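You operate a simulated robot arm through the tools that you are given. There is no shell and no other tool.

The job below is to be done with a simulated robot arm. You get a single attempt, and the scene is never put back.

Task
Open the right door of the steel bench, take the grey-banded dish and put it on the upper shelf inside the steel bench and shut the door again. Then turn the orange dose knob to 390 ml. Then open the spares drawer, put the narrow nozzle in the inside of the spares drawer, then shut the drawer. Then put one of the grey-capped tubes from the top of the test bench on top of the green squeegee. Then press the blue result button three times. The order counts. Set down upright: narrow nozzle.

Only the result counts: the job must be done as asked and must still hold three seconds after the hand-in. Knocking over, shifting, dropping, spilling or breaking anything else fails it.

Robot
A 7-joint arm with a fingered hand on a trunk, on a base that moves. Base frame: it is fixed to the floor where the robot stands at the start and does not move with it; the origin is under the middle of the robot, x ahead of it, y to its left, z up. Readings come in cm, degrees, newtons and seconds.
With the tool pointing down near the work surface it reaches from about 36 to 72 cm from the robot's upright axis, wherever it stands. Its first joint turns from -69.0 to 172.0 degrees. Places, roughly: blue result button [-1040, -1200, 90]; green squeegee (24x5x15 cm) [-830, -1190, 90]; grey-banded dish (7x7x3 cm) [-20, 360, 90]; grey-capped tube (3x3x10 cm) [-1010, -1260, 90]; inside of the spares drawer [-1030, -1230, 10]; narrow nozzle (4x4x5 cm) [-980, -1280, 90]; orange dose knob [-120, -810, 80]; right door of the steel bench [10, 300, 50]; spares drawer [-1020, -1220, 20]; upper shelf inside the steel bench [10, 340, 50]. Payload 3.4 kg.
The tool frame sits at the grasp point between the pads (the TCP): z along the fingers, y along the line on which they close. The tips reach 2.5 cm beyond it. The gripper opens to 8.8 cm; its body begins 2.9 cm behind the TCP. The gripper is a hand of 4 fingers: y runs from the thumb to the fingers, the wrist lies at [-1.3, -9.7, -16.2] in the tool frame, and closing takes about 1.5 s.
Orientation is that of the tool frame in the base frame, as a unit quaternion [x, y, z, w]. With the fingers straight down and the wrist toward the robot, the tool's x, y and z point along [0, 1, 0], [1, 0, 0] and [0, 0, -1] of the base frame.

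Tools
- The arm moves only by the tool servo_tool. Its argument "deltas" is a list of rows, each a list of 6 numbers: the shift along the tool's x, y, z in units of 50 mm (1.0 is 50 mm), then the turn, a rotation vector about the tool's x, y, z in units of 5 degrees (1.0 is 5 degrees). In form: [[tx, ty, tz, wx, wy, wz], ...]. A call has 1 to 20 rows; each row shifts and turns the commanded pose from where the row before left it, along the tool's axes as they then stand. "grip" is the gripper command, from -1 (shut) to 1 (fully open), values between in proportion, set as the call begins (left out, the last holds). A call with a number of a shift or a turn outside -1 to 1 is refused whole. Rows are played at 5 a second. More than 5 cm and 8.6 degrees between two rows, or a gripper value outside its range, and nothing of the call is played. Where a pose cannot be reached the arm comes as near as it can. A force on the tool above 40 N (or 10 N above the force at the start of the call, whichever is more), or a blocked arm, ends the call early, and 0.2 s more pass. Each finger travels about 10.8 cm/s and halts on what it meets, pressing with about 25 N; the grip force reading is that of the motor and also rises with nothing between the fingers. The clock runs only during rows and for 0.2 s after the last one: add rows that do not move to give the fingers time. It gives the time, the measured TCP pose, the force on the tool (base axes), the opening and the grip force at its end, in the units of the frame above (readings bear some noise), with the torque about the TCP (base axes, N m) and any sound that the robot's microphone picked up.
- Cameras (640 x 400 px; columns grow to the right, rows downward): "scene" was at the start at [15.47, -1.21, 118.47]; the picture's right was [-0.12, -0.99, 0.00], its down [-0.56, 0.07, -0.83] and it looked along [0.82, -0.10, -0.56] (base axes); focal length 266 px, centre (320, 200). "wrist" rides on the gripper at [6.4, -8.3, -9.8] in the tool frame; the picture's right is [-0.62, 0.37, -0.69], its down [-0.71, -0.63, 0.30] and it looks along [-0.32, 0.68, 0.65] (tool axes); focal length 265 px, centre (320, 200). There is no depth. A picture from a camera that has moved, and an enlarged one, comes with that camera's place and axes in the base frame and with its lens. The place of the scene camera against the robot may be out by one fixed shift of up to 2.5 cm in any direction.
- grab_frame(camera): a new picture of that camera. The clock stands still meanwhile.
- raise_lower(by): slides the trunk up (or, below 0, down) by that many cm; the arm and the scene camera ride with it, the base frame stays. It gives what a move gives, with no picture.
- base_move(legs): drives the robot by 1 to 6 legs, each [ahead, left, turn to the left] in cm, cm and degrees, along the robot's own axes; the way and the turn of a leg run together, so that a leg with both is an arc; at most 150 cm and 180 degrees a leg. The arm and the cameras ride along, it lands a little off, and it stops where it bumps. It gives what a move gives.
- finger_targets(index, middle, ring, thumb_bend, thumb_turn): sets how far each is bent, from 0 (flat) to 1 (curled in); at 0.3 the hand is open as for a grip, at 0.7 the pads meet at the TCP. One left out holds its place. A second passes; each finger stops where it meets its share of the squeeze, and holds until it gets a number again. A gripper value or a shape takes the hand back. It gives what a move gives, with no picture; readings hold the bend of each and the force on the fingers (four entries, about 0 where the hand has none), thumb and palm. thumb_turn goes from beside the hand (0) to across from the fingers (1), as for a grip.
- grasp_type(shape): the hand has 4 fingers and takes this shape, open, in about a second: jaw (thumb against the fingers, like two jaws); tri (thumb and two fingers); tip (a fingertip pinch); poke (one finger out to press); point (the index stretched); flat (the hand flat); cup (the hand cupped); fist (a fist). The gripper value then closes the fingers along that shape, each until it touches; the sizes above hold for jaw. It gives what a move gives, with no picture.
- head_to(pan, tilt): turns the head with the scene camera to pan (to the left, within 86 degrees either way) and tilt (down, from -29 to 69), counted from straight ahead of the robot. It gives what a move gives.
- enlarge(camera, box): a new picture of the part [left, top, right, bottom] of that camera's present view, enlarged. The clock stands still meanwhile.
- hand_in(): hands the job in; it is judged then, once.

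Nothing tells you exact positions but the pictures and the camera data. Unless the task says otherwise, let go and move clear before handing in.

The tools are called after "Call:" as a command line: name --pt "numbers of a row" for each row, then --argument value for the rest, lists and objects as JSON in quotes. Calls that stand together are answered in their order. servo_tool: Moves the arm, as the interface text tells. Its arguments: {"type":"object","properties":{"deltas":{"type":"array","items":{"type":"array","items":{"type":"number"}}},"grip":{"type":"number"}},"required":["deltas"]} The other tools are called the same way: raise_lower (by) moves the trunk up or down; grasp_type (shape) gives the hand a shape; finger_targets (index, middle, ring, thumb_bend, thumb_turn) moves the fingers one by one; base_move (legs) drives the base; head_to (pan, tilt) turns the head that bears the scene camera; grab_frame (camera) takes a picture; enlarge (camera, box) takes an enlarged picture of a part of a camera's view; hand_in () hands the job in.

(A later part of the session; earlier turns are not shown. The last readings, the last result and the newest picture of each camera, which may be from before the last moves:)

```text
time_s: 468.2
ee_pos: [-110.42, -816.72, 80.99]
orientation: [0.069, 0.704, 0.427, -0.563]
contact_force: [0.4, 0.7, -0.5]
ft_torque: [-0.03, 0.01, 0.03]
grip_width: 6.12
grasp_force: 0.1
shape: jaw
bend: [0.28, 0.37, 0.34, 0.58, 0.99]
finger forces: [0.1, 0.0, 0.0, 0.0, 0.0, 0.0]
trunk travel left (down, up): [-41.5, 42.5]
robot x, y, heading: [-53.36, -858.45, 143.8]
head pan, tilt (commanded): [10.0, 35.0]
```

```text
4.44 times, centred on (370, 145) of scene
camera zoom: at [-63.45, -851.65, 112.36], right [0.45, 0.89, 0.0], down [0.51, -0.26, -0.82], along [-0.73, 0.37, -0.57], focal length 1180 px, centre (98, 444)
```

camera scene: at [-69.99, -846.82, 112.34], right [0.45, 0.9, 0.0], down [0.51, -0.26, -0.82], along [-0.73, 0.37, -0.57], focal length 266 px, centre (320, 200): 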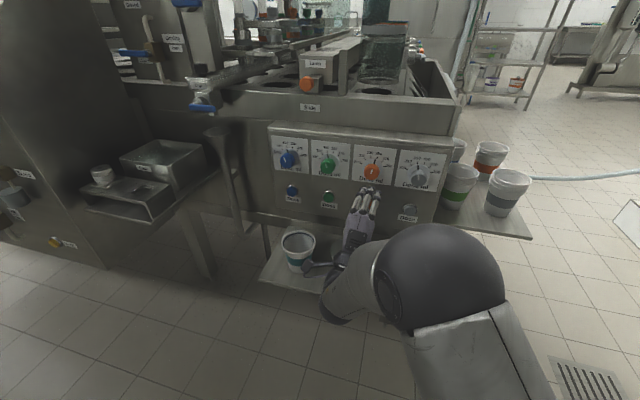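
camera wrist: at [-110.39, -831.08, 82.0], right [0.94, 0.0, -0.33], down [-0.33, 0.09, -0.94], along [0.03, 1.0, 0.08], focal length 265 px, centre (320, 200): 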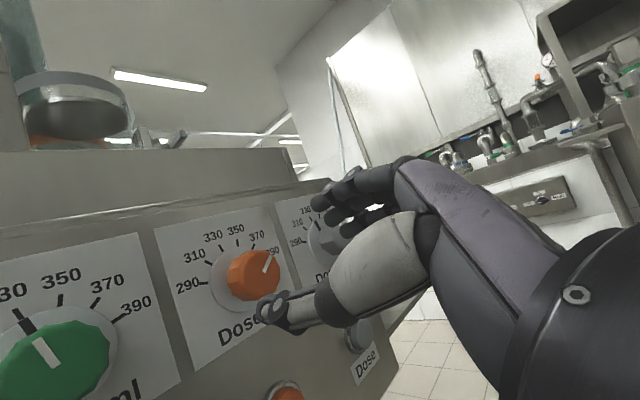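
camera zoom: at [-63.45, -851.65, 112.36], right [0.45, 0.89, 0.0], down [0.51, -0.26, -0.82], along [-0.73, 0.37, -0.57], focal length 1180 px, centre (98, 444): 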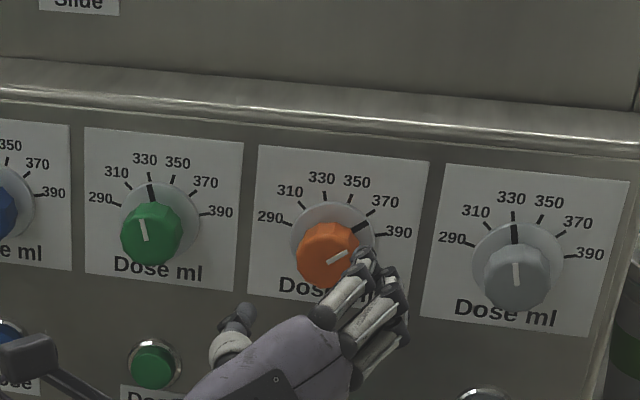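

The pointer is now at about 372. I roll the hand back 35 degrees here and go in for a third grip.

Call:
servo_tool --pt "0 0 0 0 0 -1" --pt "0 0 0 0 0 -1" --pt "0 0 0 0 0 -1" --pt "0 0 0 0 0 -1" --pt "0 0 0 0 0 -1" --pt "0 0 0 0 0 -1" --pt "0 0 0 0 0 -1" --pt "0 0 0 0 0 0"

Call:
base_move --legs '[[3, 0, 0]]'

Call:
grab_frame --camera "wrist"

Call:
enlarge --camera "scene" --box '[310, 100, 430, 190]'

```text
time_s: 470.0
ee_pos: [-110.33, -816.85, 80.78]
orientation: [-0.147, 0.692, 0.577, -0.408]
contact_force: [-0.8, 0.2, -0.6]
ft_torque: [0.0, -0.01, -0.01]
grip_width: 6.13
grasp_force: 0.2
shape: jaw
bend: [0.28, 0.37, 0.34, 0.58, 0.99]
finger forces: [0.1, 0.0, 0.0, 0.0, 0.0, 0.1]
trunk travel left (down, up): [-41.5, 42.5]
robot x, y, heading: [-53.22, -858.18, 143.7]
head pan, tilt (commanded): [10.0, 35.0]
```

```text
time_s: 470.9
ee_pos: [-112.93, -815.0, 80.79]
orientation: [-0.147, 0.692, 0.577, -0.408]
contact_force: [0.5, 0.1, -0.7]
ft_torque: [0.01, 0.0, -0.03]
grip_width: 6.12
grasp_force: 0.1
shape: jaw
bend: [0.28, 0.37, 0.34, 0.58, 0.99]
finger forces: [0.1, 0.0, 0.0, 0.1, 0.0, 0.0]
trunk travel left (down, up): [-41.5, 42.5]
robot x, y, heading: [-55.37, -856.49, 143.5]
head pan, tilt (commanded): [10.0, 35.0]
```

```text
taken
camera wrist: at [-112.0, -828.38, 75.67], right [0.99, 0.05, 0.09], down [0.05, 0.5, -0.86], along [-0.09, 0.86, 0.5], focal length 265 px, centre (320, 200)
```

wrist: 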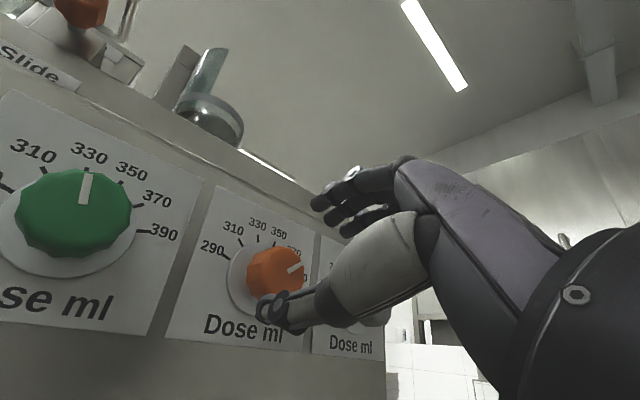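

```text
4.44 times, centred on (370, 145) of scene
camera zoom: at [-65.98, -849.77, 112.34], right [0.45, 0.89, 0.0], down [0.51, -0.26, -0.82], along [-0.73, 0.37, -0.57], focal length 1180 px, centre (98, 444)
```

zoom: 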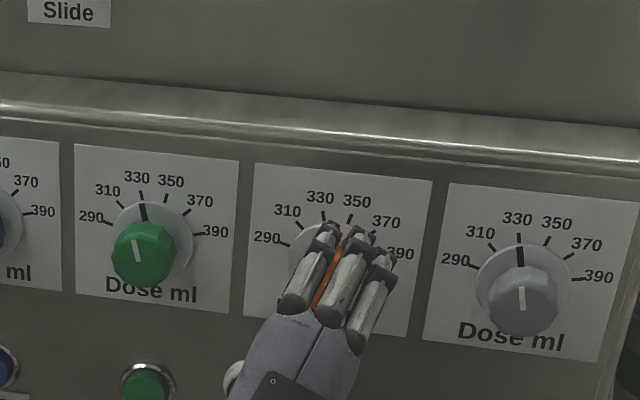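

Centre and go in 4.4 cm, then grip.

Call:
servo_tool --pt "-0.21 -0.115 0 0 0 0" --pt "0 0 0.44 0 0 0" --pt "0 0 0.44 0 0 0" --pt "0 0 0 0 0 0"

Call:
servo_tool --pt "0 0 0 0 0 0" --pt "0 0 0 0 0 0" --pt "0 0 0 0 0 0" --pt "0 0 0 0 0 0" --pt "0 0 0 0 0 0" --pt "0 0 0 0 0 0" --pt "0 0 0 0 0 0" --grip -1

Call:
enlarge --camera "wrist" --box '[180, 150, 400, 370]'

```text
time_s: 471.9
ee_pos: [-115.56, -811.55, 79.77]
orientation: [-0.146, 0.692, 0.577, -0.409]
contact_force: [-0.4, -0.2, 0.3]
ft_torque: [-0.01, -0.01, -0.01]
grip_width: 6.15
grasp_force: 0.0
shape: jaw
bend: [0.28, 0.37, 0.34, 0.58, 0.99]
finger forces: [0.0, 0.0, 0.1, 0.0, 0.0, 0.1]
trunk travel left (down, up): [-41.5, 42.5]
robot x, y, heading: [-55.57, -856.62, 143.5]
head pan, tilt (commanded): [10.0, 35.0]
```

```text
time_s: 473.5
ee_pos: [-115.64, -811.41, 79.82]
orientation: [-0.146, 0.692, 0.577, -0.408]
contact_force: [-1.0, -1.2, -2.3]
ft_torque: [-0.02, -0.05, 0.0]
grip_width: 2.9
grasp_force: 25.1
shape: jaw
bend: [0.74, 0.51, 0.55, 0.74, 1.0]
finger forces: [12.3, 7.2, 0.0, 0.0, 22.9, 0.0]
trunk travel left (down, up): [-41.5, 42.5]
robot x, y, heading: [-55.82, -856.76, 143.5]
head pan, tilt (commanded): [10.0, 35.0]
```

```text
1.82 times, centred on (290, 260) of wrist
camera zoom: at [-114.71, -824.86, 74.68], right [0.99, 0.05, 0.09], down [0.05, 0.5, -0.86], along [-0.09, 0.86, 0.5], focal length 483 px, centre (374, 91)
```

zoom: 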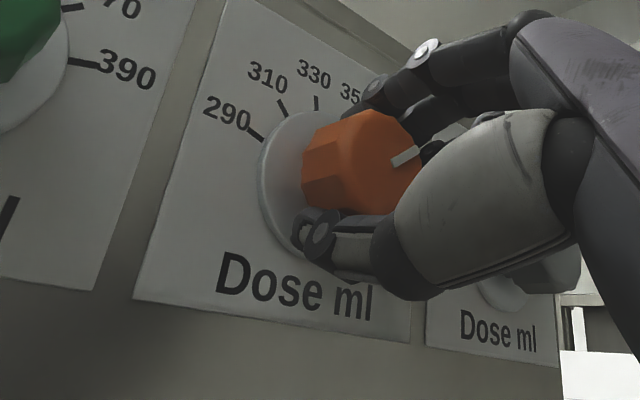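

Gripped. I turn about 25 degrees clockwise, then release and read the dial.

Call:
servo_tool --pt "0 0 0 0 0 0.5" --pt "0 0 0 0 0 0.5" --pt "0 0 0 0 0 0.5" --pt "0 0 0 0 0 0.5" --pt "0 0 0 0 0 0.5" --pt "0 0 0 0 0 0.5" --pt "0 0 0 0 0 0.5" --pt "0 0 0 0 0 0.5" --pt "0 0 0 0 0 0.5" --pt "0 0 0 0 0 0.5" --pt "0 0 0 0 0 0"

Call:
enlarge --camera "wrist" --box '[180, 130, 400, 350]'

Call:
enlarge --camera "scene" --box '[320, 120, 430, 210]'

```text
time_s: 475.9
ee_pos: [-115.39, -811.48, 79.92]
orientation: [0.006, 0.708, 0.476, -0.522]
contact_force: [-19.7, 0.9, 0.3]
ft_torque: [0.07, -0.11, 0.19]
grip_width: 2.7
grasp_force: 25.2
shape: jaw
bend: [0.74, 0.53, 0.55, 0.73, 1.0]
finger forces: [12.4, 4.7, 0.0, 0.0, 25.4, 0.0]
out of reach, approached as far as the arm can: row 9
trunk travel left (down, up): [-41.5, 42.5]
robot x, y, heading: [-55.59, -856.92, 143.5]
head pan, tilt (commanded): [10.0, 35.0]
```

```text
1.82 times, centred on (290, 240) of wrist
camera zoom: at [-115.32, -825.8, 79.09], right [0.98, 0.03, -0.21], down [-0.22, 0.21, -0.95], along [0.01, 0.98, 0.21], focal length 483 px, centre (374, 127)
```

zoom: 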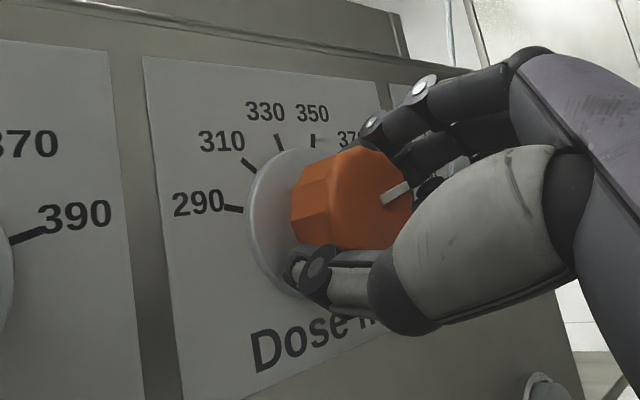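

```text
4.44 times, centred on (375, 165) of scene
camera zoom: at [-66.31, -849.76, 112.31], right [0.45, 0.89, 0.0], down [0.52, -0.26, -0.82], along [-0.73, 0.37, -0.58], focal length 1180 px, centre (76, 356)
```

zoom: 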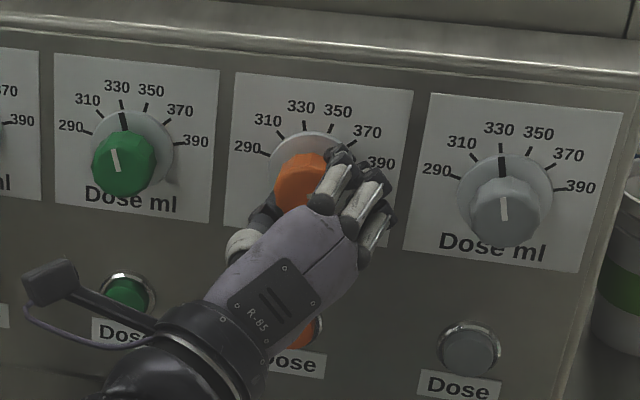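

I release and back off to read it.

Call:
servo_tool --pt "0 0 0 0 0 0" --pt "0 0 0 0 0 0" --pt "0 0 0 0 0 0" --pt "0 0 0 0 0 0" --pt "0 0 0 0 0 0" --pt "0 0 0 0 0 0" --grip 0.4

Call:
base_move --legs '[[-8, 0, 0]]'

Call:
enlarge --camera "wrist" --box '[150, 150, 330, 330]'

Call:
enlarge --camera "scene" --box '[340, 110, 400, 170]'

```text
time_s: 477.3
ee_pos: [-115.13, -811.58, 80.07]
orientation: [0.007, 0.707, 0.476, -0.523]
contact_force: [0.9, 0.3, 0.6]
ft_torque: [0.01, 0.01, 0.01]
grip_width: 6.14
grasp_force: 0.0
shape: jaw
bend: [0.28, 0.37, 0.34, 0.58, 0.99]
finger forces: [0.0, 0.0, 0.0, 0.0, 0.0, 0.1]
trunk travel left (down, up): [-41.5, 42.5]
robot x, y, heading: [-56.09, -856.39, 143.8]
head pan, tilt (commanded): [10.0, 35.0]
```

```text
time_s: 478.3
ee_pos: [-108.65, -816.25, 80.13]
orientation: [0.007, 0.707, 0.476, -0.523]
contact_force: [0.1, -0.5, 0.1]
ft_torque: [-0.03, -0.03, 0.02]
grip_width: 6.14
grasp_force: 0.0
shape: jaw
bend: [0.28, 0.37, 0.34, 0.58, 0.99]
finger forces: [0.1, 0.1, 0.1, 0.0, 0.1, 0.1]
trunk travel left (down, up): [-41.5, 42.5]
robot x, y, heading: [-49.0, -861.72, 143.5]
head pan, tilt (commanded): [10.0, 35.0]
```

```text
2.22 times, centred on (240, 240) of wrist
camera zoom: at [-108.55, -830.64, 79.33], right [0.98, 0.03, -0.22], down [-0.22, 0.21, -0.95], along [0.01, 0.98, 0.21], focal length 590 px, centre (498, 111)
```

zoom: 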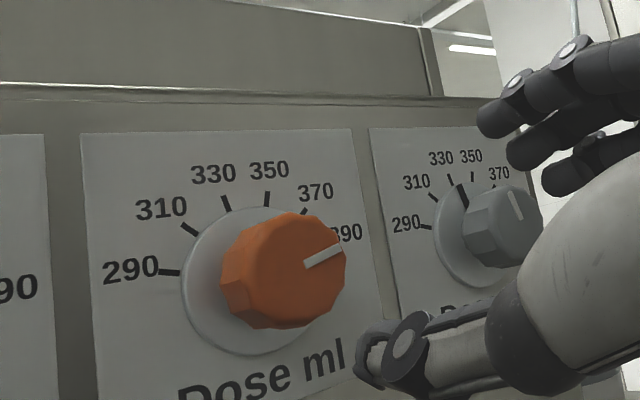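

```text
6.67 times, centred on (370, 140) of scene
camera zoom: at [-59.41, -854.64, 112.36], right [0.45, 0.89, 0.0], down [0.51, -0.26, -0.82], along [-0.73, 0.37, -0.57], focal length 1770 px, centre (-13, 600)
```

zoom: 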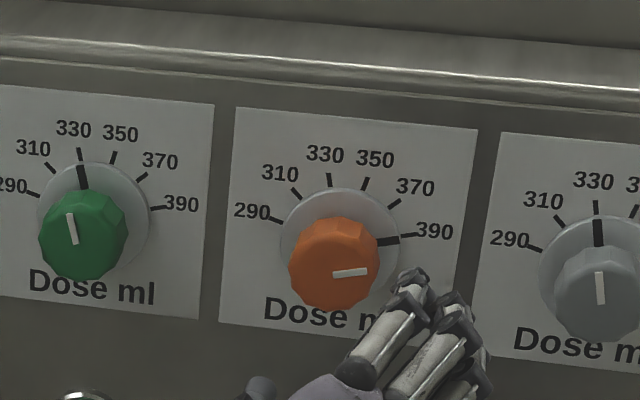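

The black pointer lies on the 390 tick. I zoom in further to be sure.

Call:
enlarge --camera "scene" --box '[350, 118, 390, 158]'

```text
10.00 times, centred on (370, 138) of scene
camera zoom: at [-59.41, -854.64, 112.36], right [0.45, 0.89, 0.0], down [0.51, -0.26, -0.82], along [-0.73, 0.37, -0.57], focal length 2656 px, centre (-180, 820)
```

zoom: 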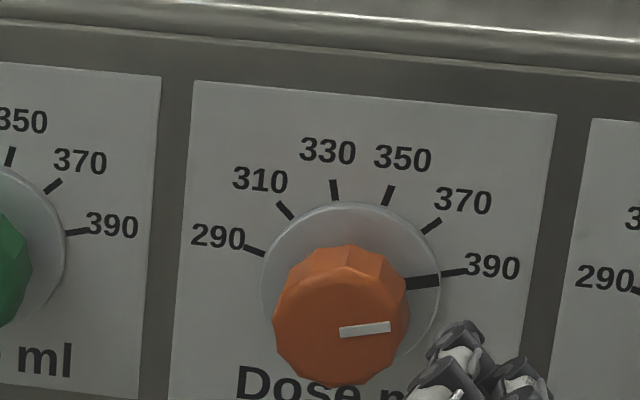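

The orange knob is at 390 ml. I back away from the panel and fold the arm back to its travel pose.

Call:
base_move --legs '[[-14, 0, 0]]'

Call:
servo_tool --pt "0.3 0.2 -0.3 0 0 -1" --pt "0.3 0.2 -0.3 0 0 -1" --pt "0.3 0.2 -0.3 0 0 -1" --pt "0.3 0.2 -0.3 0 0 -1" --pt "0.3 0.2 -0.3 0 0 -1" --pt "0.2 0.2 -0.3 0 0 -1" --pt "0.2 0.2 -0.3 0 0 -1" --pt "0 0.2 -0.3 0 0 -1" --pt "0 0 0 0 0 -1" --pt "0 0 0 0 0 0" --grip 1

Call:
grab_frame --camera "scene"

```text
time_s: 479.7
ee_pos: [-96.88, -825.09, 80.02]
orientation: [0.007, 0.707, 0.475, -0.524]
contact_force: [-0.7, -0.5, 0.4]
ft_torque: [-0.01, 0.0, 0.01]
grip_width: 6.14
grasp_force: 0.1
shape: jaw
bend: [0.28, 0.37, 0.34, 0.58, 0.99]
finger forces: [0.0, 0.0, 0.0, 0.0, 0.0, 0.0]
trunk travel left (down, up): [-41.5, 42.5]
robot x, y, heading: [-37.79, -870.2, 143.3]
head pan, tilt (commanded): [10.0, 35.0]
```

```text
time_s: 481.9
ee_pos: [-101.78, -830.35, 92.01]
orientation: [-0.265, 0.656, 0.639, -0.302]
contact_force: [0.7, -0.1, 0.1]
ft_torque: [-0.02, -0.02, -0.01]
grip_width: 8.78
grasp_force: 0.0
shape: jaw
bend: [0.3, 0.3, 0.3, 0.3, 0.98]
finger forces: [0.0, 0.0, 0.0, 0.0, 0.0, 0.0]
out of reach, approached as far as the arm can: row 1, 2, 3, 4, 5, 6, 7, 8, 9
trunk travel left (down, up): [-41.5, 42.5]
robot x, y, heading: [-37.72, -870.29, 143.3]
head pan, tilt (commanded): [10.0, 35.0]
```

```text
taken
camera scene: at [-47.63, -863.38, 112.35], right [0.45, 0.9, 0.0], down [0.51, -0.26, -0.82], along [-0.73, 0.37, -0.57], focal length 266 px, centre (320, 200)
```

scene: 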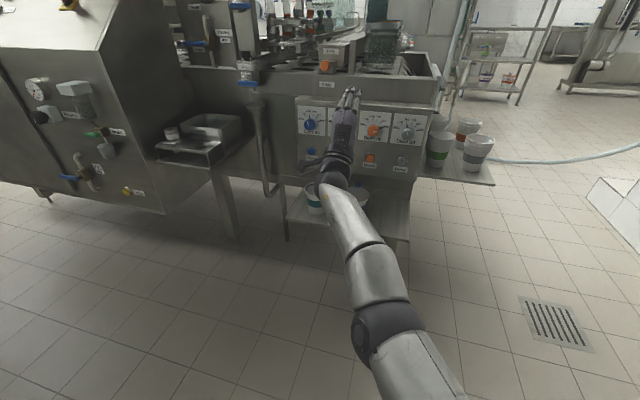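

The arm is straight again; I use the same sideways move to bend it, then turn the hand down.

Call:
servo_tool --pt "0.5 0.3 0 0 0 0" --pt "0.5 0.3 0 0 0 0" --pt "0.5 0.3 0 0 0 0" --pt "0.4 0.4 -0.4 0 0 0" --pt "0.4 0.4 -0.4 0 0 0" --pt "0 0 0 0 0 0" --pt "0 0 0 0 0 0" --pt "0 0 0 0 0 0"

Call:
grab_frame --camera "scene"

```text
time_s: 483.7
ee_pos: [-101.6, -836.36, 98.43]
orientation: [-0.264, 0.656, 0.64, -0.301]
contact_force: [-0.5, 0.2, -0.2]
ft_torque: [0.0, 0.01, 0.02]
grip_width: 8.79
grasp_force: 0.1
shape: jaw
bend: [0.3, 0.3, 0.3, 0.3, 0.98]
finger forces: [0.1, 0.0, 0.0, 0.0, 0.0, 0.0]
out of reach, approached as far as the arm can: row 1, 2, 3
trunk travel left (down, up): [-41.5, 42.5]
robot x, y, heading: [-37.55, -869.86, 143.4]
head pan, tilt (commanded): [10.0, 35.0]
```

```text
taken
camera scene: at [-47.63, -863.38, 112.35], right [0.45, 0.9, 0.0], down [0.51, -0.26, -0.82], along [-0.73, 0.37, -0.57], focal length 266 px, centre (320, 200)
```

scene: 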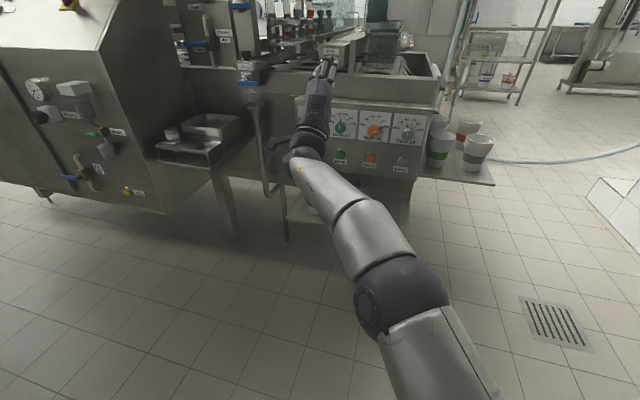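

The arm tracks again. I pitch the hand down to the travel pose.

Call:
servo_tool --pt "0 0 0 1 0 0" --pt "0 0 0 1 0 0" --pt "0 0 0 1 0 0" --pt "0 0 0 1 0 0" --pt "0 0 0 1 0 0" --pt "0 0 0 1 0 0" --pt "0 0 0 1 0 0" --pt "0 0 0 1 0 0" --pt "0 0 0 1 0 0" --pt "0 0 0 1 0 0" --pt "0 0 0 1 0 0" --pt "0 0 0 1 0 0" --pt "0 0 0 1 0 0" --pt "0 0 0 1 0 0" --pt "0 0 0 1 0 0" --pt "0 0 0 1 0 0" --pt "0 0 0 1 0 0" --pt "0 0 0 1 0 0"

Call:
servo_tool --pt "0 -0.5 0 0 0 0" --pt "0 -0.5 0 0 0 0" --pt "0 -0.5 0 0 0 0" --pt "0 -0.5 0 0 0 0" --pt "0 -0.5 0 0 0 0" --pt "0 -0.5 0 0 0 0" --pt "-0.3 -0.5 0 0 0 0" --pt "-0.3 -0.5 0 0 0 0" --pt "0 0 0 0 0 0"

Call:
grab_frame --camera "scene"

```text
time_s: 487.5
ee_pos: [-93.08, -834.55, 95.45]
orientation: [-0.394, 0.909, 0.107, -0.078]
contact_force: [0.3, 0.6, -0.2]
ft_torque: [0.0, 0.01, 0.02]
grip_width: 8.79
grasp_force: 0.0
shape: jaw
bend: [0.3, 0.3, 0.3, 0.3, 0.98]
finger forces: [0.1, 0.1, 0.1, 0.1, 0.0, 0.0]
out of reach, approached as far as the arm can: row 9, 10, 11, 12, 13, 14, 15, 16, 17, 18
trunk travel left (down, up): [-41.5, 42.5]
robot x, y, heading: [-37.63, -870.21, 143.5]
head pan, tilt (commanded): [10.0, 35.0]
```

```text
time_s: 489.5
ee_pos: [-76.56, -845.88, 90.85]
orientation: [-0.397, 0.911, 0.089, -0.07]
contact_force: [0.5, 0.7, -0.2]
ft_torque: [-0.02, 0.01, 0.0]
grip_width: 8.77
grasp_force: 0.0
shape: jaw
bend: [0.3, 0.3, 0.3, 0.3, 0.98]
finger forces: [0.0, 0.0, 0.0, 0.0, 0.0, 0.0]
trunk travel left (down, up): [-41.5, 42.5]
robot x, y, heading: [-37.37, -870.27, 143.4]
head pan, tilt (commanded): [10.0, 35.0]
```

```text
taken
camera scene: at [-47.64, -863.38, 112.35], right [0.45, 0.9, 0.0], down [0.51, -0.26, -0.82], along [-0.73, 0.37, -0.57], focal length 266 px, centre (320, 200)
```

scene: 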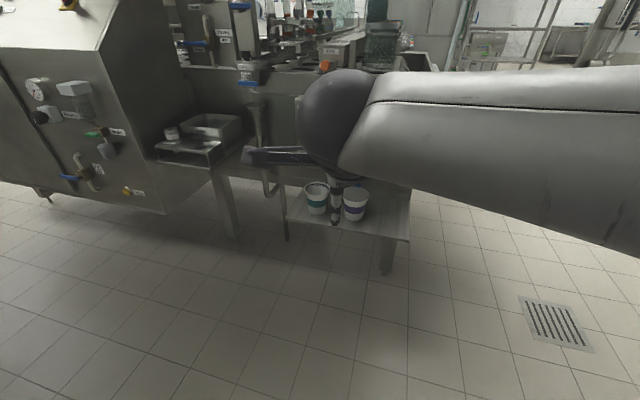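

The arm is in its travel pose again. I straighten and raise the hand and drive back round the machine's near end.

Call:
servo_tool --pt "0 0 -0.5 0.85 0 0" --pt "0 0 -0.5 0.85 0 0" --pt "0 0 -0.5 0.85 0 0" --pt "0 0 0 0 0 0"

Call:
base_move --legs '[[0, 0, -53.4], [70, 12.6, 0], [52, 5, 0], [0, 0, 90]]'

Call:
head_to --pan 0 --tilt 25

Call:
grab_frame --camera "scene"

```text
time_s: 490.5
ee_pos: [-75.97, -846.12, 98.67]
orientation: [-0.401, 0.916, -0.014, -0.025]
contact_force: [0.2, 0.6, 0.2]
ft_torque: [-0.02, 0.01, 0.01]
grip_width: 8.79
grasp_force: 0.0
shape: jaw
bend: [0.3, 0.3, 0.3, 0.3, 0.98]
finger forces: [0.1, 0.0, 0.1, 0.0, 0.0, 0.1]
trunk travel left (down, up): [-41.5, 42.5]
robot x, y, heading: [-37.49, -869.87, 143.4]
head pan, tilt (commanded): [10.0, 35.0]
```

```text
time_s: 503.1
ee_pos: [-99.89, -751.86, 98.59]
orientation: [-0.656, 0.754, -0.021, -0.021]
contact_force: [-0.2, 0.3, 0.1]
ft_torque: [0.04, 0.0, -0.01]
grip_width: 8.81
grasp_force: 0.1
shape: jaw
bend: [0.3, 0.3, 0.3, 0.3, 0.98]
finger forces: [0.1, 0.0, 0.1, 0.0, 0.1, 0.0]
trunk travel left (down, up): [-41.5, 42.5]
robot x, y, heading: [-54.46, -749.8, 178.0]
head pan, tilt (commanded): [10.0, 35.0]
```

```text
time_s: 503.8
ee_pos: [-99.91, -751.82, 98.8]
orientation: [-0.656, 0.754, -0.021, -0.022]
contact_force: [0.3, -0.7, 0.3]
ft_torque: [0.01, -0.04, 0.01]
grip_width: 8.78
grasp_force: 0.1
shape: jaw
bend: [0.3, 0.3, 0.3, 0.3, 0.98]
finger forces: [0.0, 0.0, 0.1, 0.0, 0.1, 0.0]
trunk travel left (down, up): [-41.5, 42.5]
robot x, y, heading: [-54.66, -749.62, 178.3]
head pan, tilt (commanded): [0.0, 25.0]
```

```text
taken
camera scene: at [-67.09, -749.4, 113.92], right [0.03, 1.0, 0.0], down [0.42, -0.01, -0.91], along [-0.91, 0.03, -0.42], focal length 266 px, centre (320, 200)
```

scene: 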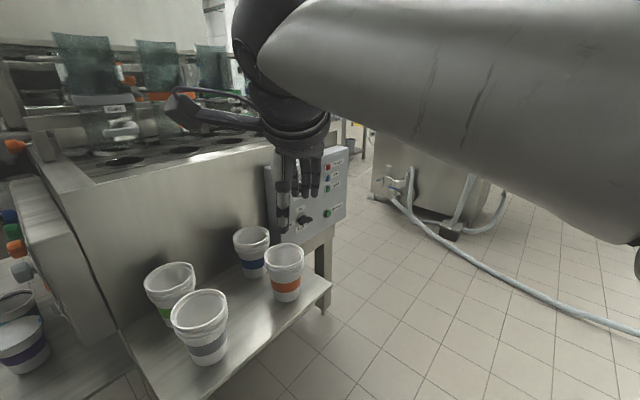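

I move away from the machine first, then along its near end.

Call:
base_move --legs '[[0, -45, 0], [72, 0, 0], [60, -3, 0], [0, 0, 48]]'

Call:
grab_frame --camera "scene"

```text
time_s: 506.0
ee_pos: [-99.54, -716.56, 98.74]
orientation: [-0.636, 0.771, -0.02, -0.022]
contact_force: [-1.3, 0.3, 0.1]
ft_torque: [0.0, -0.01, -0.01]
grip_width: 8.77
grasp_force: 0.0
shape: jaw
bend: [0.3, 0.3, 0.3, 0.3, 0.98]
finger forces: [0.0, 0.0, 0.0, 0.0, 0.0, 0.0]
trunk travel left (down, up): [-41.5, 42.5]
robot x, y, heading: [-54.35, -716.59, 175.4]
head pan, tilt (commanded): [0.0, 25.0]
stopped in leg 1: the robot was blocked; the commanded pose is now the measured one
```

```text
taken
camera scene: at [-66.61, -715.69, 113.93], right [0.08, 1.0, 0.0], down [0.42, -0.03, -0.91], along [-0.9, 0.07, -0.42], focal length 266 px, centre (320, 200)
```

scene: 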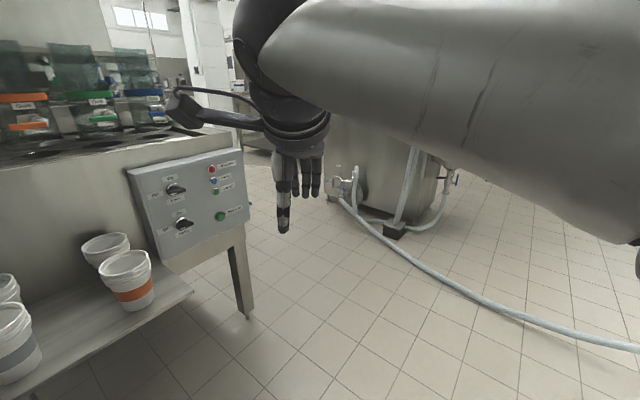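

My right side touched the steps. I shift a little back toward the machine and continue ahead diagonally, as on the way in.

Call:
base_move --legs '[[12, 10, 0], [60, -22, 0]]'

Call:
grab_frame --camera "scene"

```text
time_s: 510.6
ee_pos: [-171.13, -699.56, 98.66]
orientation: [-0.638, 0.77, -0.021, -0.022]
contact_force: [0.6, -0.7, 0.5]
ft_torque: [-0.05, -0.01, 0.0]
grip_width: 8.78
grasp_force: 0.0
shape: jaw
bend: [0.3, 0.3, 0.3, 0.3, 0.98]
finger forces: [0.1, 0.1, 0.0, 0.0, 0.0, 0.0]
trunk travel left (down, up): [-41.5, 42.5]
robot x, y, heading: [-125.71, -699.51, 176.0]
head pan, tilt (commanded): [0.0, 25.0]
```

```text
taken
camera scene: at [-138.24, -698.47, 113.92], right [0.08, 1.0, 0.0], down [0.42, -0.03, -0.91], along [-0.9, 0.07, -0.42], focal length 266 px, centre (320, 200)
```

scene: 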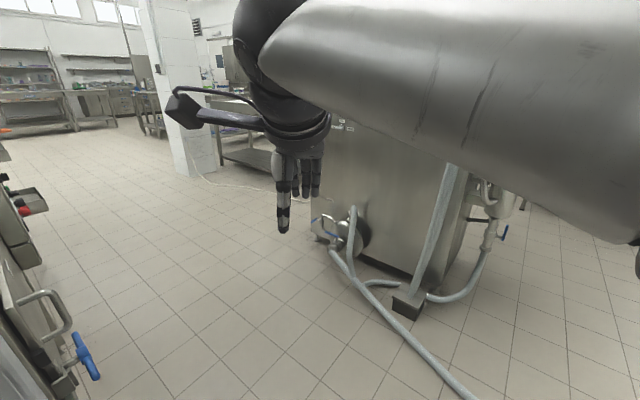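

The way along the aisle is open. I turn and drive out along it.

Call:
base_move --legs '[[0, 0, 51], [35, -48.5, 0], [75, -9, 0], [64, -4.4, 0], [101, 12, 0], [101, 12, 0]]'

Call:
head_to --pan 10 --tilt 12

Call:
grab_frame --camera "scene"

```text
time_s: 532.9
ee_pos: [-439.11, -985.17, 98.76]
orientation: [0.904, -0.428, 0.027, 0.011]
contact_force: [-0.5, -0.6, 0.2]
ft_torque: [-0.01, 0.0, -0.05]
grip_width: 8.79
grasp_force: 0.2
shape: jaw
bend: [0.3, 0.3, 0.3, 0.3, 0.98]
finger forces: [0.0, 0.0, 0.0, 0.1, 0.1, 0.0]
trunk travel left (down, up): [-41.5, 42.5]
robot x, y, heading: [-409.83, -950.12, -134.4]
head pan, tilt (commanded): [0.0, 25.0]
```

```text
time_s: 533.7
ee_pos: [-439.18, -985.01, 98.68]
orientation: [0.904, -0.427, 0.028, 0.011]
contact_force: [0.0, -0.1, -0.6]
ft_torque: [-0.04, -0.01, 0.0]
grip_width: 8.75
grasp_force: 0.1
shape: jaw
bend: [0.3, 0.3, 0.3, 0.3, 0.98]
finger forces: [0.0, 0.1, 0.1, 0.0, 0.1, 0.0]
trunk travel left (down, up): [-41.5, 42.5]
robot x, y, heading: [-410.24, -950.21, -134.3]
head pan, tilt (commanded): [10.0, 12.0]
```

```text
taken
camera scene: at [-417.09, -961.67, 116.03], right [-0.83, 0.56, 0.0], down [0.12, 0.17, -0.98], along [-0.55, -0.81, -0.21], focal length 266 px, centre (320, 200)
```

scene: 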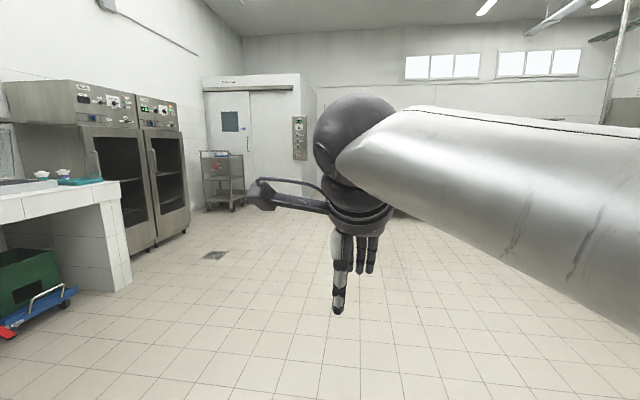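

The forearm blocks the view to the right, so I turn right and look left toward the test bench area.

Call:
base_move --legs '[[0, 0, -55]]'

Call:
head_to --pan 35 --tilt 10

Call:
grab_frame --camera "scene"

```text
time_s: 536.6
ee_pos: [-455.21, -946.01, 98.62]
orientation: [-0.601, 0.799, -0.02, -0.023]
contact_force: [0.0, 0.5, -0.5]
ft_torque: [0.03, -0.02, -0.02]
grip_width: 8.79
grasp_force: 0.0
shape: jaw
bend: [0.3, 0.3, 0.3, 0.3, 0.98]
finger forces: [0.1, 0.0, 0.0, 0.1, 0.0, 0.0]
trunk travel left (down, up): [-41.5, 42.5]
robot x, y, heading: [-410.01, -950.26, 170.5]
head pan, tilt (commanded): [10.0, 12.0]
```

```text
time_s: 537.5
ee_pos: [-455.3, -946.03, 98.69]
orientation: [-0.601, 0.799, -0.019, -0.023]
contact_force: [0.0, -0.2, 0.7]
ft_torque: [0.04, 0.02, 0.01]
grip_width: 8.76
grasp_force: 0.0
shape: jaw
bend: [0.3, 0.3, 0.3, 0.3, 0.98]
finger forces: [0.0, 0.0, 0.1, 0.0, 0.1, 0.0]
trunk travel left (down, up): [-41.5, 42.5]
robot x, y, heading: [-410.12, -950.15, 170.2]
head pan, tilt (commanded): [35.0, 10.0]
```

```text
taken
camera scene: at [-421.68, -953.5, 116.36], right [-0.43, 0.9, 0.0], down [0.16, 0.07, -0.98], along [-0.89, -0.42, -0.17], focal length 266 px, centre (320, 200)
```

scene: 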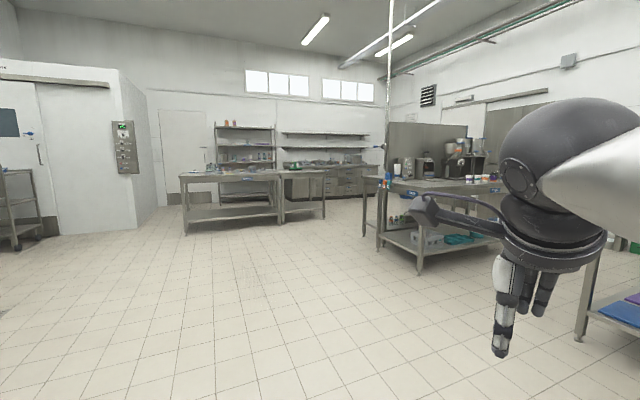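

The test bench stands along the far wall, behind a row of tables; the squeegee seems to be on one of those tables. I drive toward the gap at the right end of that row.

Call:
base_move --legs '[[0, 0, 31], [104, 0, 0], [104, 0, 0], [100, 0, 0]]'

Call:
head_to --pan 25 --tilt 12

Call:
grab_frame --camera "scene"

```text
time_s: 554.1
ee_pos: [-738.83, -1081.21, 98.65]
orientation: [0.793, -0.608, 0.025, 0.017]
contact_force: [0.7, 0.6, 0.6]
ft_torque: [0.0, 0.01, -0.02]
grip_width: 8.75
grasp_force: 0.1
shape: jaw
bend: [0.3, 0.3, 0.3, 0.3, 0.98]
finger forces: [0.0, 0.0, 0.1, 0.1, 0.1, 0.0]
trunk travel left (down, up): [-41.5, 42.5]
robot x, y, heading: [-697.92, -1060.91, -158.4]
head pan, tilt (commanded): [35.0, 10.0]
```

```text
time_s: 554.8
ee_pos: [-738.89, -1080.96, 98.68]
orientation: [0.793, -0.608, 0.025, 0.016]
contact_force: [-0.2, 0.5, 0.4]
ft_torque: [0.01, -0.03, 0.01]
grip_width: 8.78
grasp_force: 0.1
shape: jaw
bend: [0.3, 0.3, 0.3, 0.3, 0.98]
finger forces: [0.1, 0.1, 0.0, 0.0, 0.0, 0.1]
trunk travel left (down, up): [-41.5, 42.5]
robot x, y, heading: [-697.94, -1061.41, -158.4]
head pan, tilt (commanded): [25.0, 12.0]
```

```text
taken
camera scene: at [-707.38, -1069.97, 116.04], right [-0.73, 0.69, 0.0], down [0.14, 0.15, -0.98], along [-0.67, -0.71, -0.21], focal length 266 px, centre (320, 200)
```

scene: 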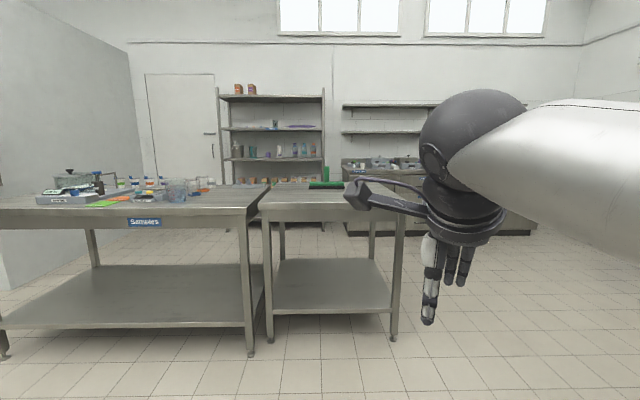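

I see the "Samples" table and a smaller table with the green squeegee, and the test bench behind. I enlarge these.

Call:
enlarge --camera "scene" --box '[250, 140, 430, 260]'

Call:
enlarge --camera "scene" --box '[300, 160, 360, 200]'

```text
3.33 times, centred on (340, 200) of scene
camera zoom: at [-707.38, -1069.97, 116.04], right [-0.73, 0.69, 0.0], down [0.14, 0.15, -0.98], along [-0.67, -0.71, -0.21], focal length 885 px, centre (253, 200)
```

zoom: 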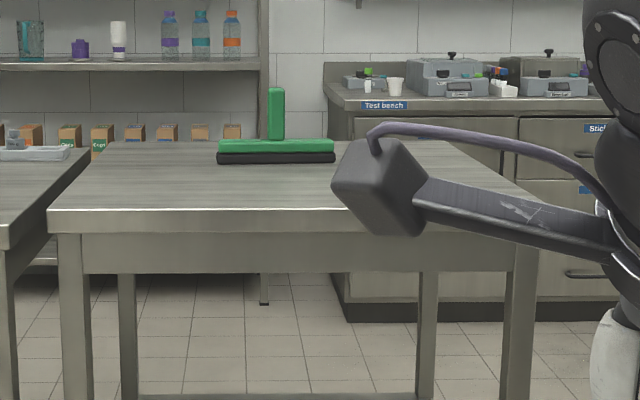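

```text
10.00 times, centred on (330, 180) of scene
camera zoom: at [-707.38, -1069.97, 116.04], right [-0.73, 0.69, 0.0], down [0.14, 0.15, -0.98], along [-0.67, -0.71, -0.21], focal length 2656 px, centre (220, 400)
```

zoom: 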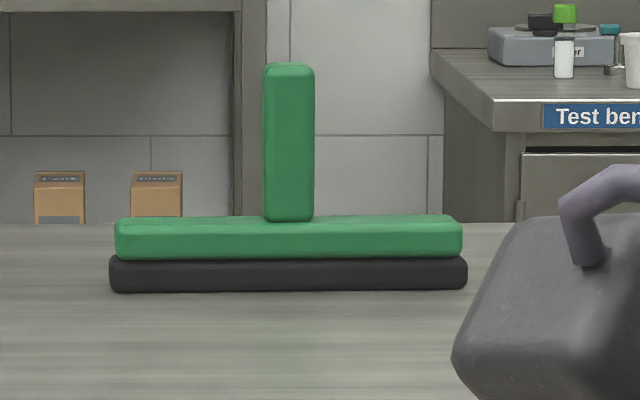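

The squeegee stands on the small table: a black foot, a green bar and an upright handle. I drive round that table's right end to the front of the test bench.

Call:
base_move --legs '[[113, -5.3, 0], [100, -5.2, 0], [75, 5.4, 0], [0, 0, 26]]'

Call:
head_to --pan 35 --tilt 35

Call:
grab_frame --camera "scene"

Call:
head_to --pan -5 --tilt 40

Call:
grab_frame --camera "scene"

Call:
grab_frame --camera "wrist"

```text
time_s: 570.2
ee_pos: [-995.13, -1193.91, 98.7]
orientation: [0.907, -0.421, 0.028, 0.012]
contact_force: [0.7, -0.4, 0.1]
ft_torque: [0.01, 0.01, -0.02]
grip_width: 8.78
grasp_force: 0.1
shape: jaw
bend: [0.3, 0.3, 0.3, 0.3, 0.98]
finger forces: [0.0, 0.1, 0.0, 0.1, 0.0, 0.1]
trunk travel left (down, up): [-41.5, 42.5]
robot x, y, heading: [-966.64, -1158.85, -133.4]
head pan, tilt (commanded): [25.0, 12.0]
```

```text
time_s: 571.1
ee_pos: [-995.23, -1193.91, 98.59]
orientation: [0.907, -0.42, 0.028, 0.011]
contact_force: [0.6, 0.4, 0.9]
ft_torque: [0.01, -0.01, -0.02]
grip_width: 8.76
grasp_force: 0.1
shape: jaw
bend: [0.3, 0.3, 0.3, 0.3, 0.98]
finger forces: [0.0, 0.0, 0.0, 0.0, 0.1, 0.1]
trunk travel left (down, up): [-41.5, 42.5]
robot x, y, heading: [-966.71, -1158.55, -133.3]
head pan, tilt (commanded): [35.0, 35.0]
```

```text
taken
camera scene: at [-969.63, -1171.07, 112.36], right [-0.99, 0.15, 0.0], down [0.08, 0.57, -0.82], along [-0.12, -0.81, -0.57], focal length 266 px, centre (320, 200)
```

scene: 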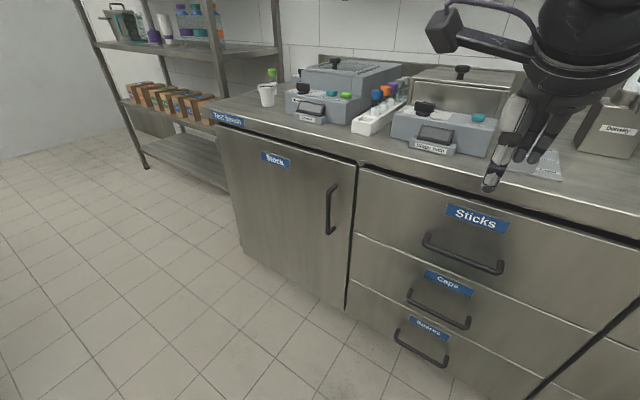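

```text
time_s: 572.2
ee_pos: [-995.16, -1193.85, 98.72]
orientation: [0.907, -0.421, 0.027, 0.012]
contact_force: [0.7, -1.0, 0.2]
ft_torque: [0.01, 0.01, 0.02]
grip_width: 8.77
grasp_force: 0.2
shape: jaw
bend: [0.3, 0.3, 0.3, 0.3, 0.98]
finger forces: [0.1, 0.0, 0.0, 0.0, 0.1, 0.1]
trunk travel left (down, up): [-41.5, 42.5]
robot x, y, heading: [-966.63, -1158.51, -133.5]
head pan, tilt (commanded): [-5.0, 40.0]
```

```text
taken
camera scene: at [-974.69, -1168.0, 111.6], right [-0.66, 0.75, 0.0], down [0.48, 0.43, -0.77], along [-0.57, -0.51, -0.64], focal length 266 px, centre (320, 200)
```

scene: 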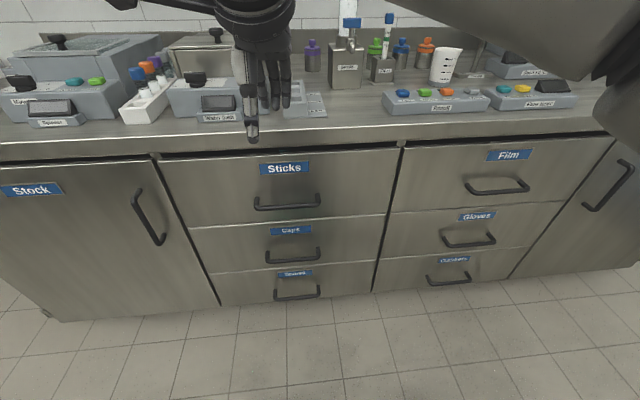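

```text
taken
camera wrist: at [-985.13, -1192.91, 108.91], right [-0.71, 0.27, 0.65], down [0.03, 0.94, -0.34], along [-0.7, -0.22, -0.67], focal length 265 px, centre (320, 200)
```

wrist: 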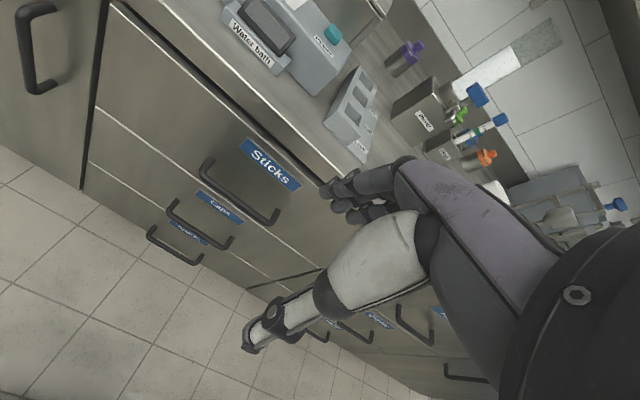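

The bench has a left column of drawers: Sticks, Caps and, at the bottom, Spares. I enlarge the bench top to find the nozzle, tubes and buttons.

Call:
head_to --pan 38 --tilt 28

Call:
enlarge --camera "scene" --box '[200, 50, 440, 200]'

Call:
head_to --pan -10 --tilt 32

Call:
enlarge --camera "scene" --box '[330, 50, 620, 230]'

Call:
enlarge --camera "scene" --box '[0, 50, 330, 230]'

```text
time_s: 573.3
ee_pos: [-995.13, -1193.85, 98.65]
orientation: [0.907, -0.421, 0.027, 0.011]
contact_force: [0.5, -0.5, -0.3]
ft_torque: [-0.02, 0.02, 0.0]
grip_width: 8.78
grasp_force: 0.1
shape: jaw
bend: [0.3, 0.3, 0.3, 0.3, 0.98]
finger forces: [0.0, 0.0, 0.1, 0.0, 0.0, 0.0]
trunk travel left (down, up): [-41.5, 42.5]
robot x, y, heading: [-966.45, -1158.66, -133.2]
head pan, tilt (commanded): [38.0, 28.0]
```

```text
2.67 times, centred on (320, 125) of scene
camera zoom: at [-969.21, -1171.44, 113.45], right [-1.0, 0.1, 0.0], down [0.05, 0.47, -0.88], along [-0.08, -0.88, -0.47], focal length 708 px, centre (320, 400)
```

zoom: 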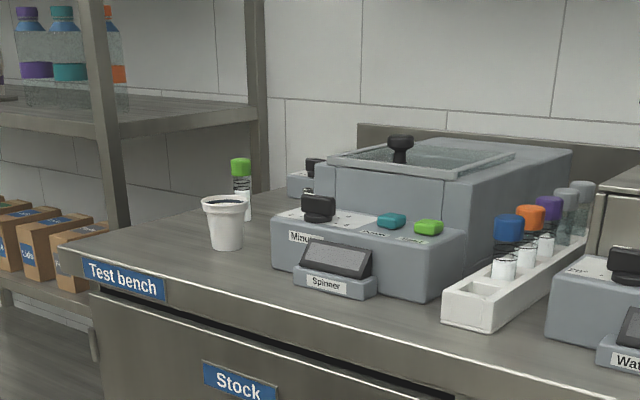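

```text
time_s: 574.5
ee_pos: [-995.17, -1193.8, 98.64]
orientation: [0.907, -0.421, 0.027, 0.012]
contact_force: [-0.3, 0.8, 1.5]
ft_torque: [-0.01, -0.02, -0.04]
grip_width: 8.8
grasp_force: 0.0
shape: jaw
bend: [0.3, 0.3, 0.3, 0.3, 0.98]
finger forces: [0.1, 0.1, 0.0, 0.1, 0.0, 0.0]
trunk travel left (down, up): [-41.5, 42.5]
robot x, y, heading: [-966.42, -1159.14, -133.6]
head pan, tilt (commanded): [-10.0, 32.0]
```

```text
2.21 times, centred on (475, 140) of scene
camera zoom: at [-975.53, -1167.7, 112.82], right [-0.6, 0.8, 0.0], down [0.43, 0.32, -0.85], along [-0.68, -0.51, -0.53], focal length 586 px, centre (-22, 332)
```

zoom: 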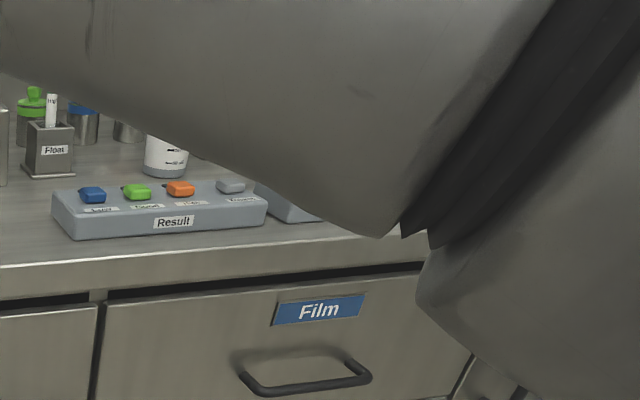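

```text
1.94 times, centred on (165, 140) of scene
camera zoom: at [-975.53, -1167.7, 112.82], right [-0.6, 0.8, 0.0], down [0.43, 0.32, -0.85], along [-0.68, -0.51, -0.53], focal length 515 px, centre (621, 316)
```

zoom: 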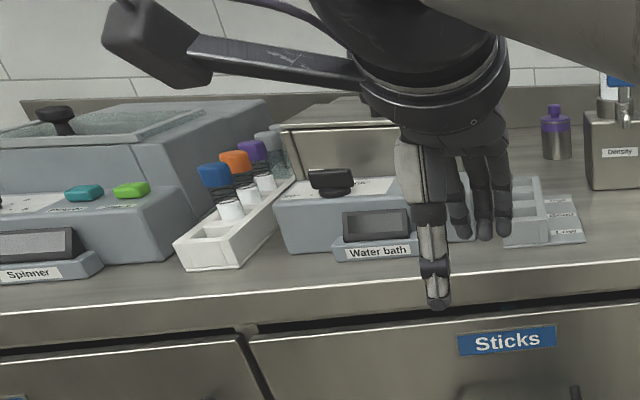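

I see the tube rack (two grey caps at its back end), the Result panel with a blue button, and the Spinner; the nozzle is probably hidden behind the Spinner. I raise the trunk for a view from above.

Call:
raise_lower --by 38

Call:
head_to --pan 35 --tilt 45

Call:
grab_frame --camera "scene"

Call:
enlarge --camera "scene" --box '[200, 60, 420, 220]'

```text
time_s: 578.1
ee_pos: [-995.32, -1193.99, 136.66]
orientation: [0.907, -0.42, 0.028, 0.012]
contact_force: [-0.8, 0.4, 0.1]
ft_torque: [-0.02, -0.01, 0.02]
grip_width: 8.8
grasp_force: 0.1
shape: jaw
bend: [0.3, 0.3, 0.3, 0.3, 0.98]
finger forces: [0.0, 0.0, 0.0, 0.1, 0.1, 0.1]
trunk travel left (down, up): [-79.5, 4.5]
robot x, y, heading: [-966.19, -1158.45, -133.4]
head pan, tilt (commanded): [-10.0, 32.0]
```

```text
time_s: 579.2
ee_pos: [-995.12, -1193.84, 136.69]
orientation: [0.907, -0.421, 0.027, 0.011]
contact_force: [0.1, -0.8, 0.4]
ft_torque: [0.0, 0.02, 0.0]
grip_width: 8.78
grasp_force: 0.0
shape: jaw
bend: [0.3, 0.3, 0.3, 0.3, 0.98]
finger forces: [0.1, 0.1, 0.0, 0.0, 0.1, 0.0]
trunk travel left (down, up): [-79.5, 4.5]
robot x, y, heading: [-966.4, -1158.64, -133.6]
head pan, tilt (commanded): [35.0, 45.0]
```

```text
taken
camera scene: at [-969.54, -1170.4, 148.87], right [-0.99, 0.15, 0.0], down [0.1, 0.7, -0.71], along [-0.1, -0.7, -0.71], focal length 266 px, centre (320, 200)
```

scene: 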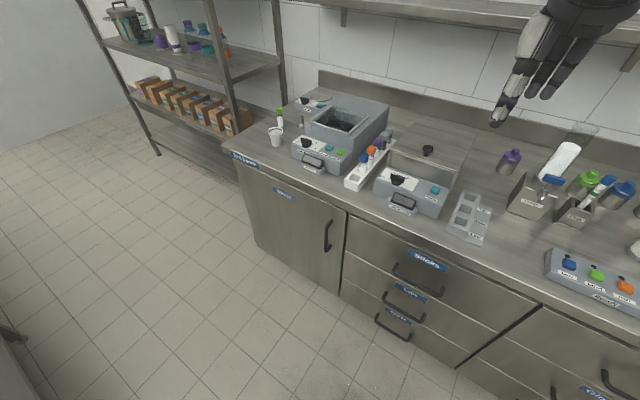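

```text
2.50 times, centred on (310, 140) of scene
camera zoom: at [-969.54, -1170.4, 148.87], right [-0.99, 0.15, 0.0], down [0.1, 0.7, -0.71], along [-0.1, -0.7, -0.71], focal length 664 px, centre (345, 350)
```

zoom: 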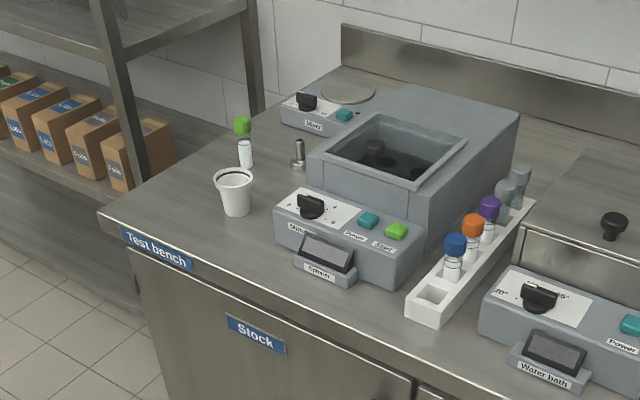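

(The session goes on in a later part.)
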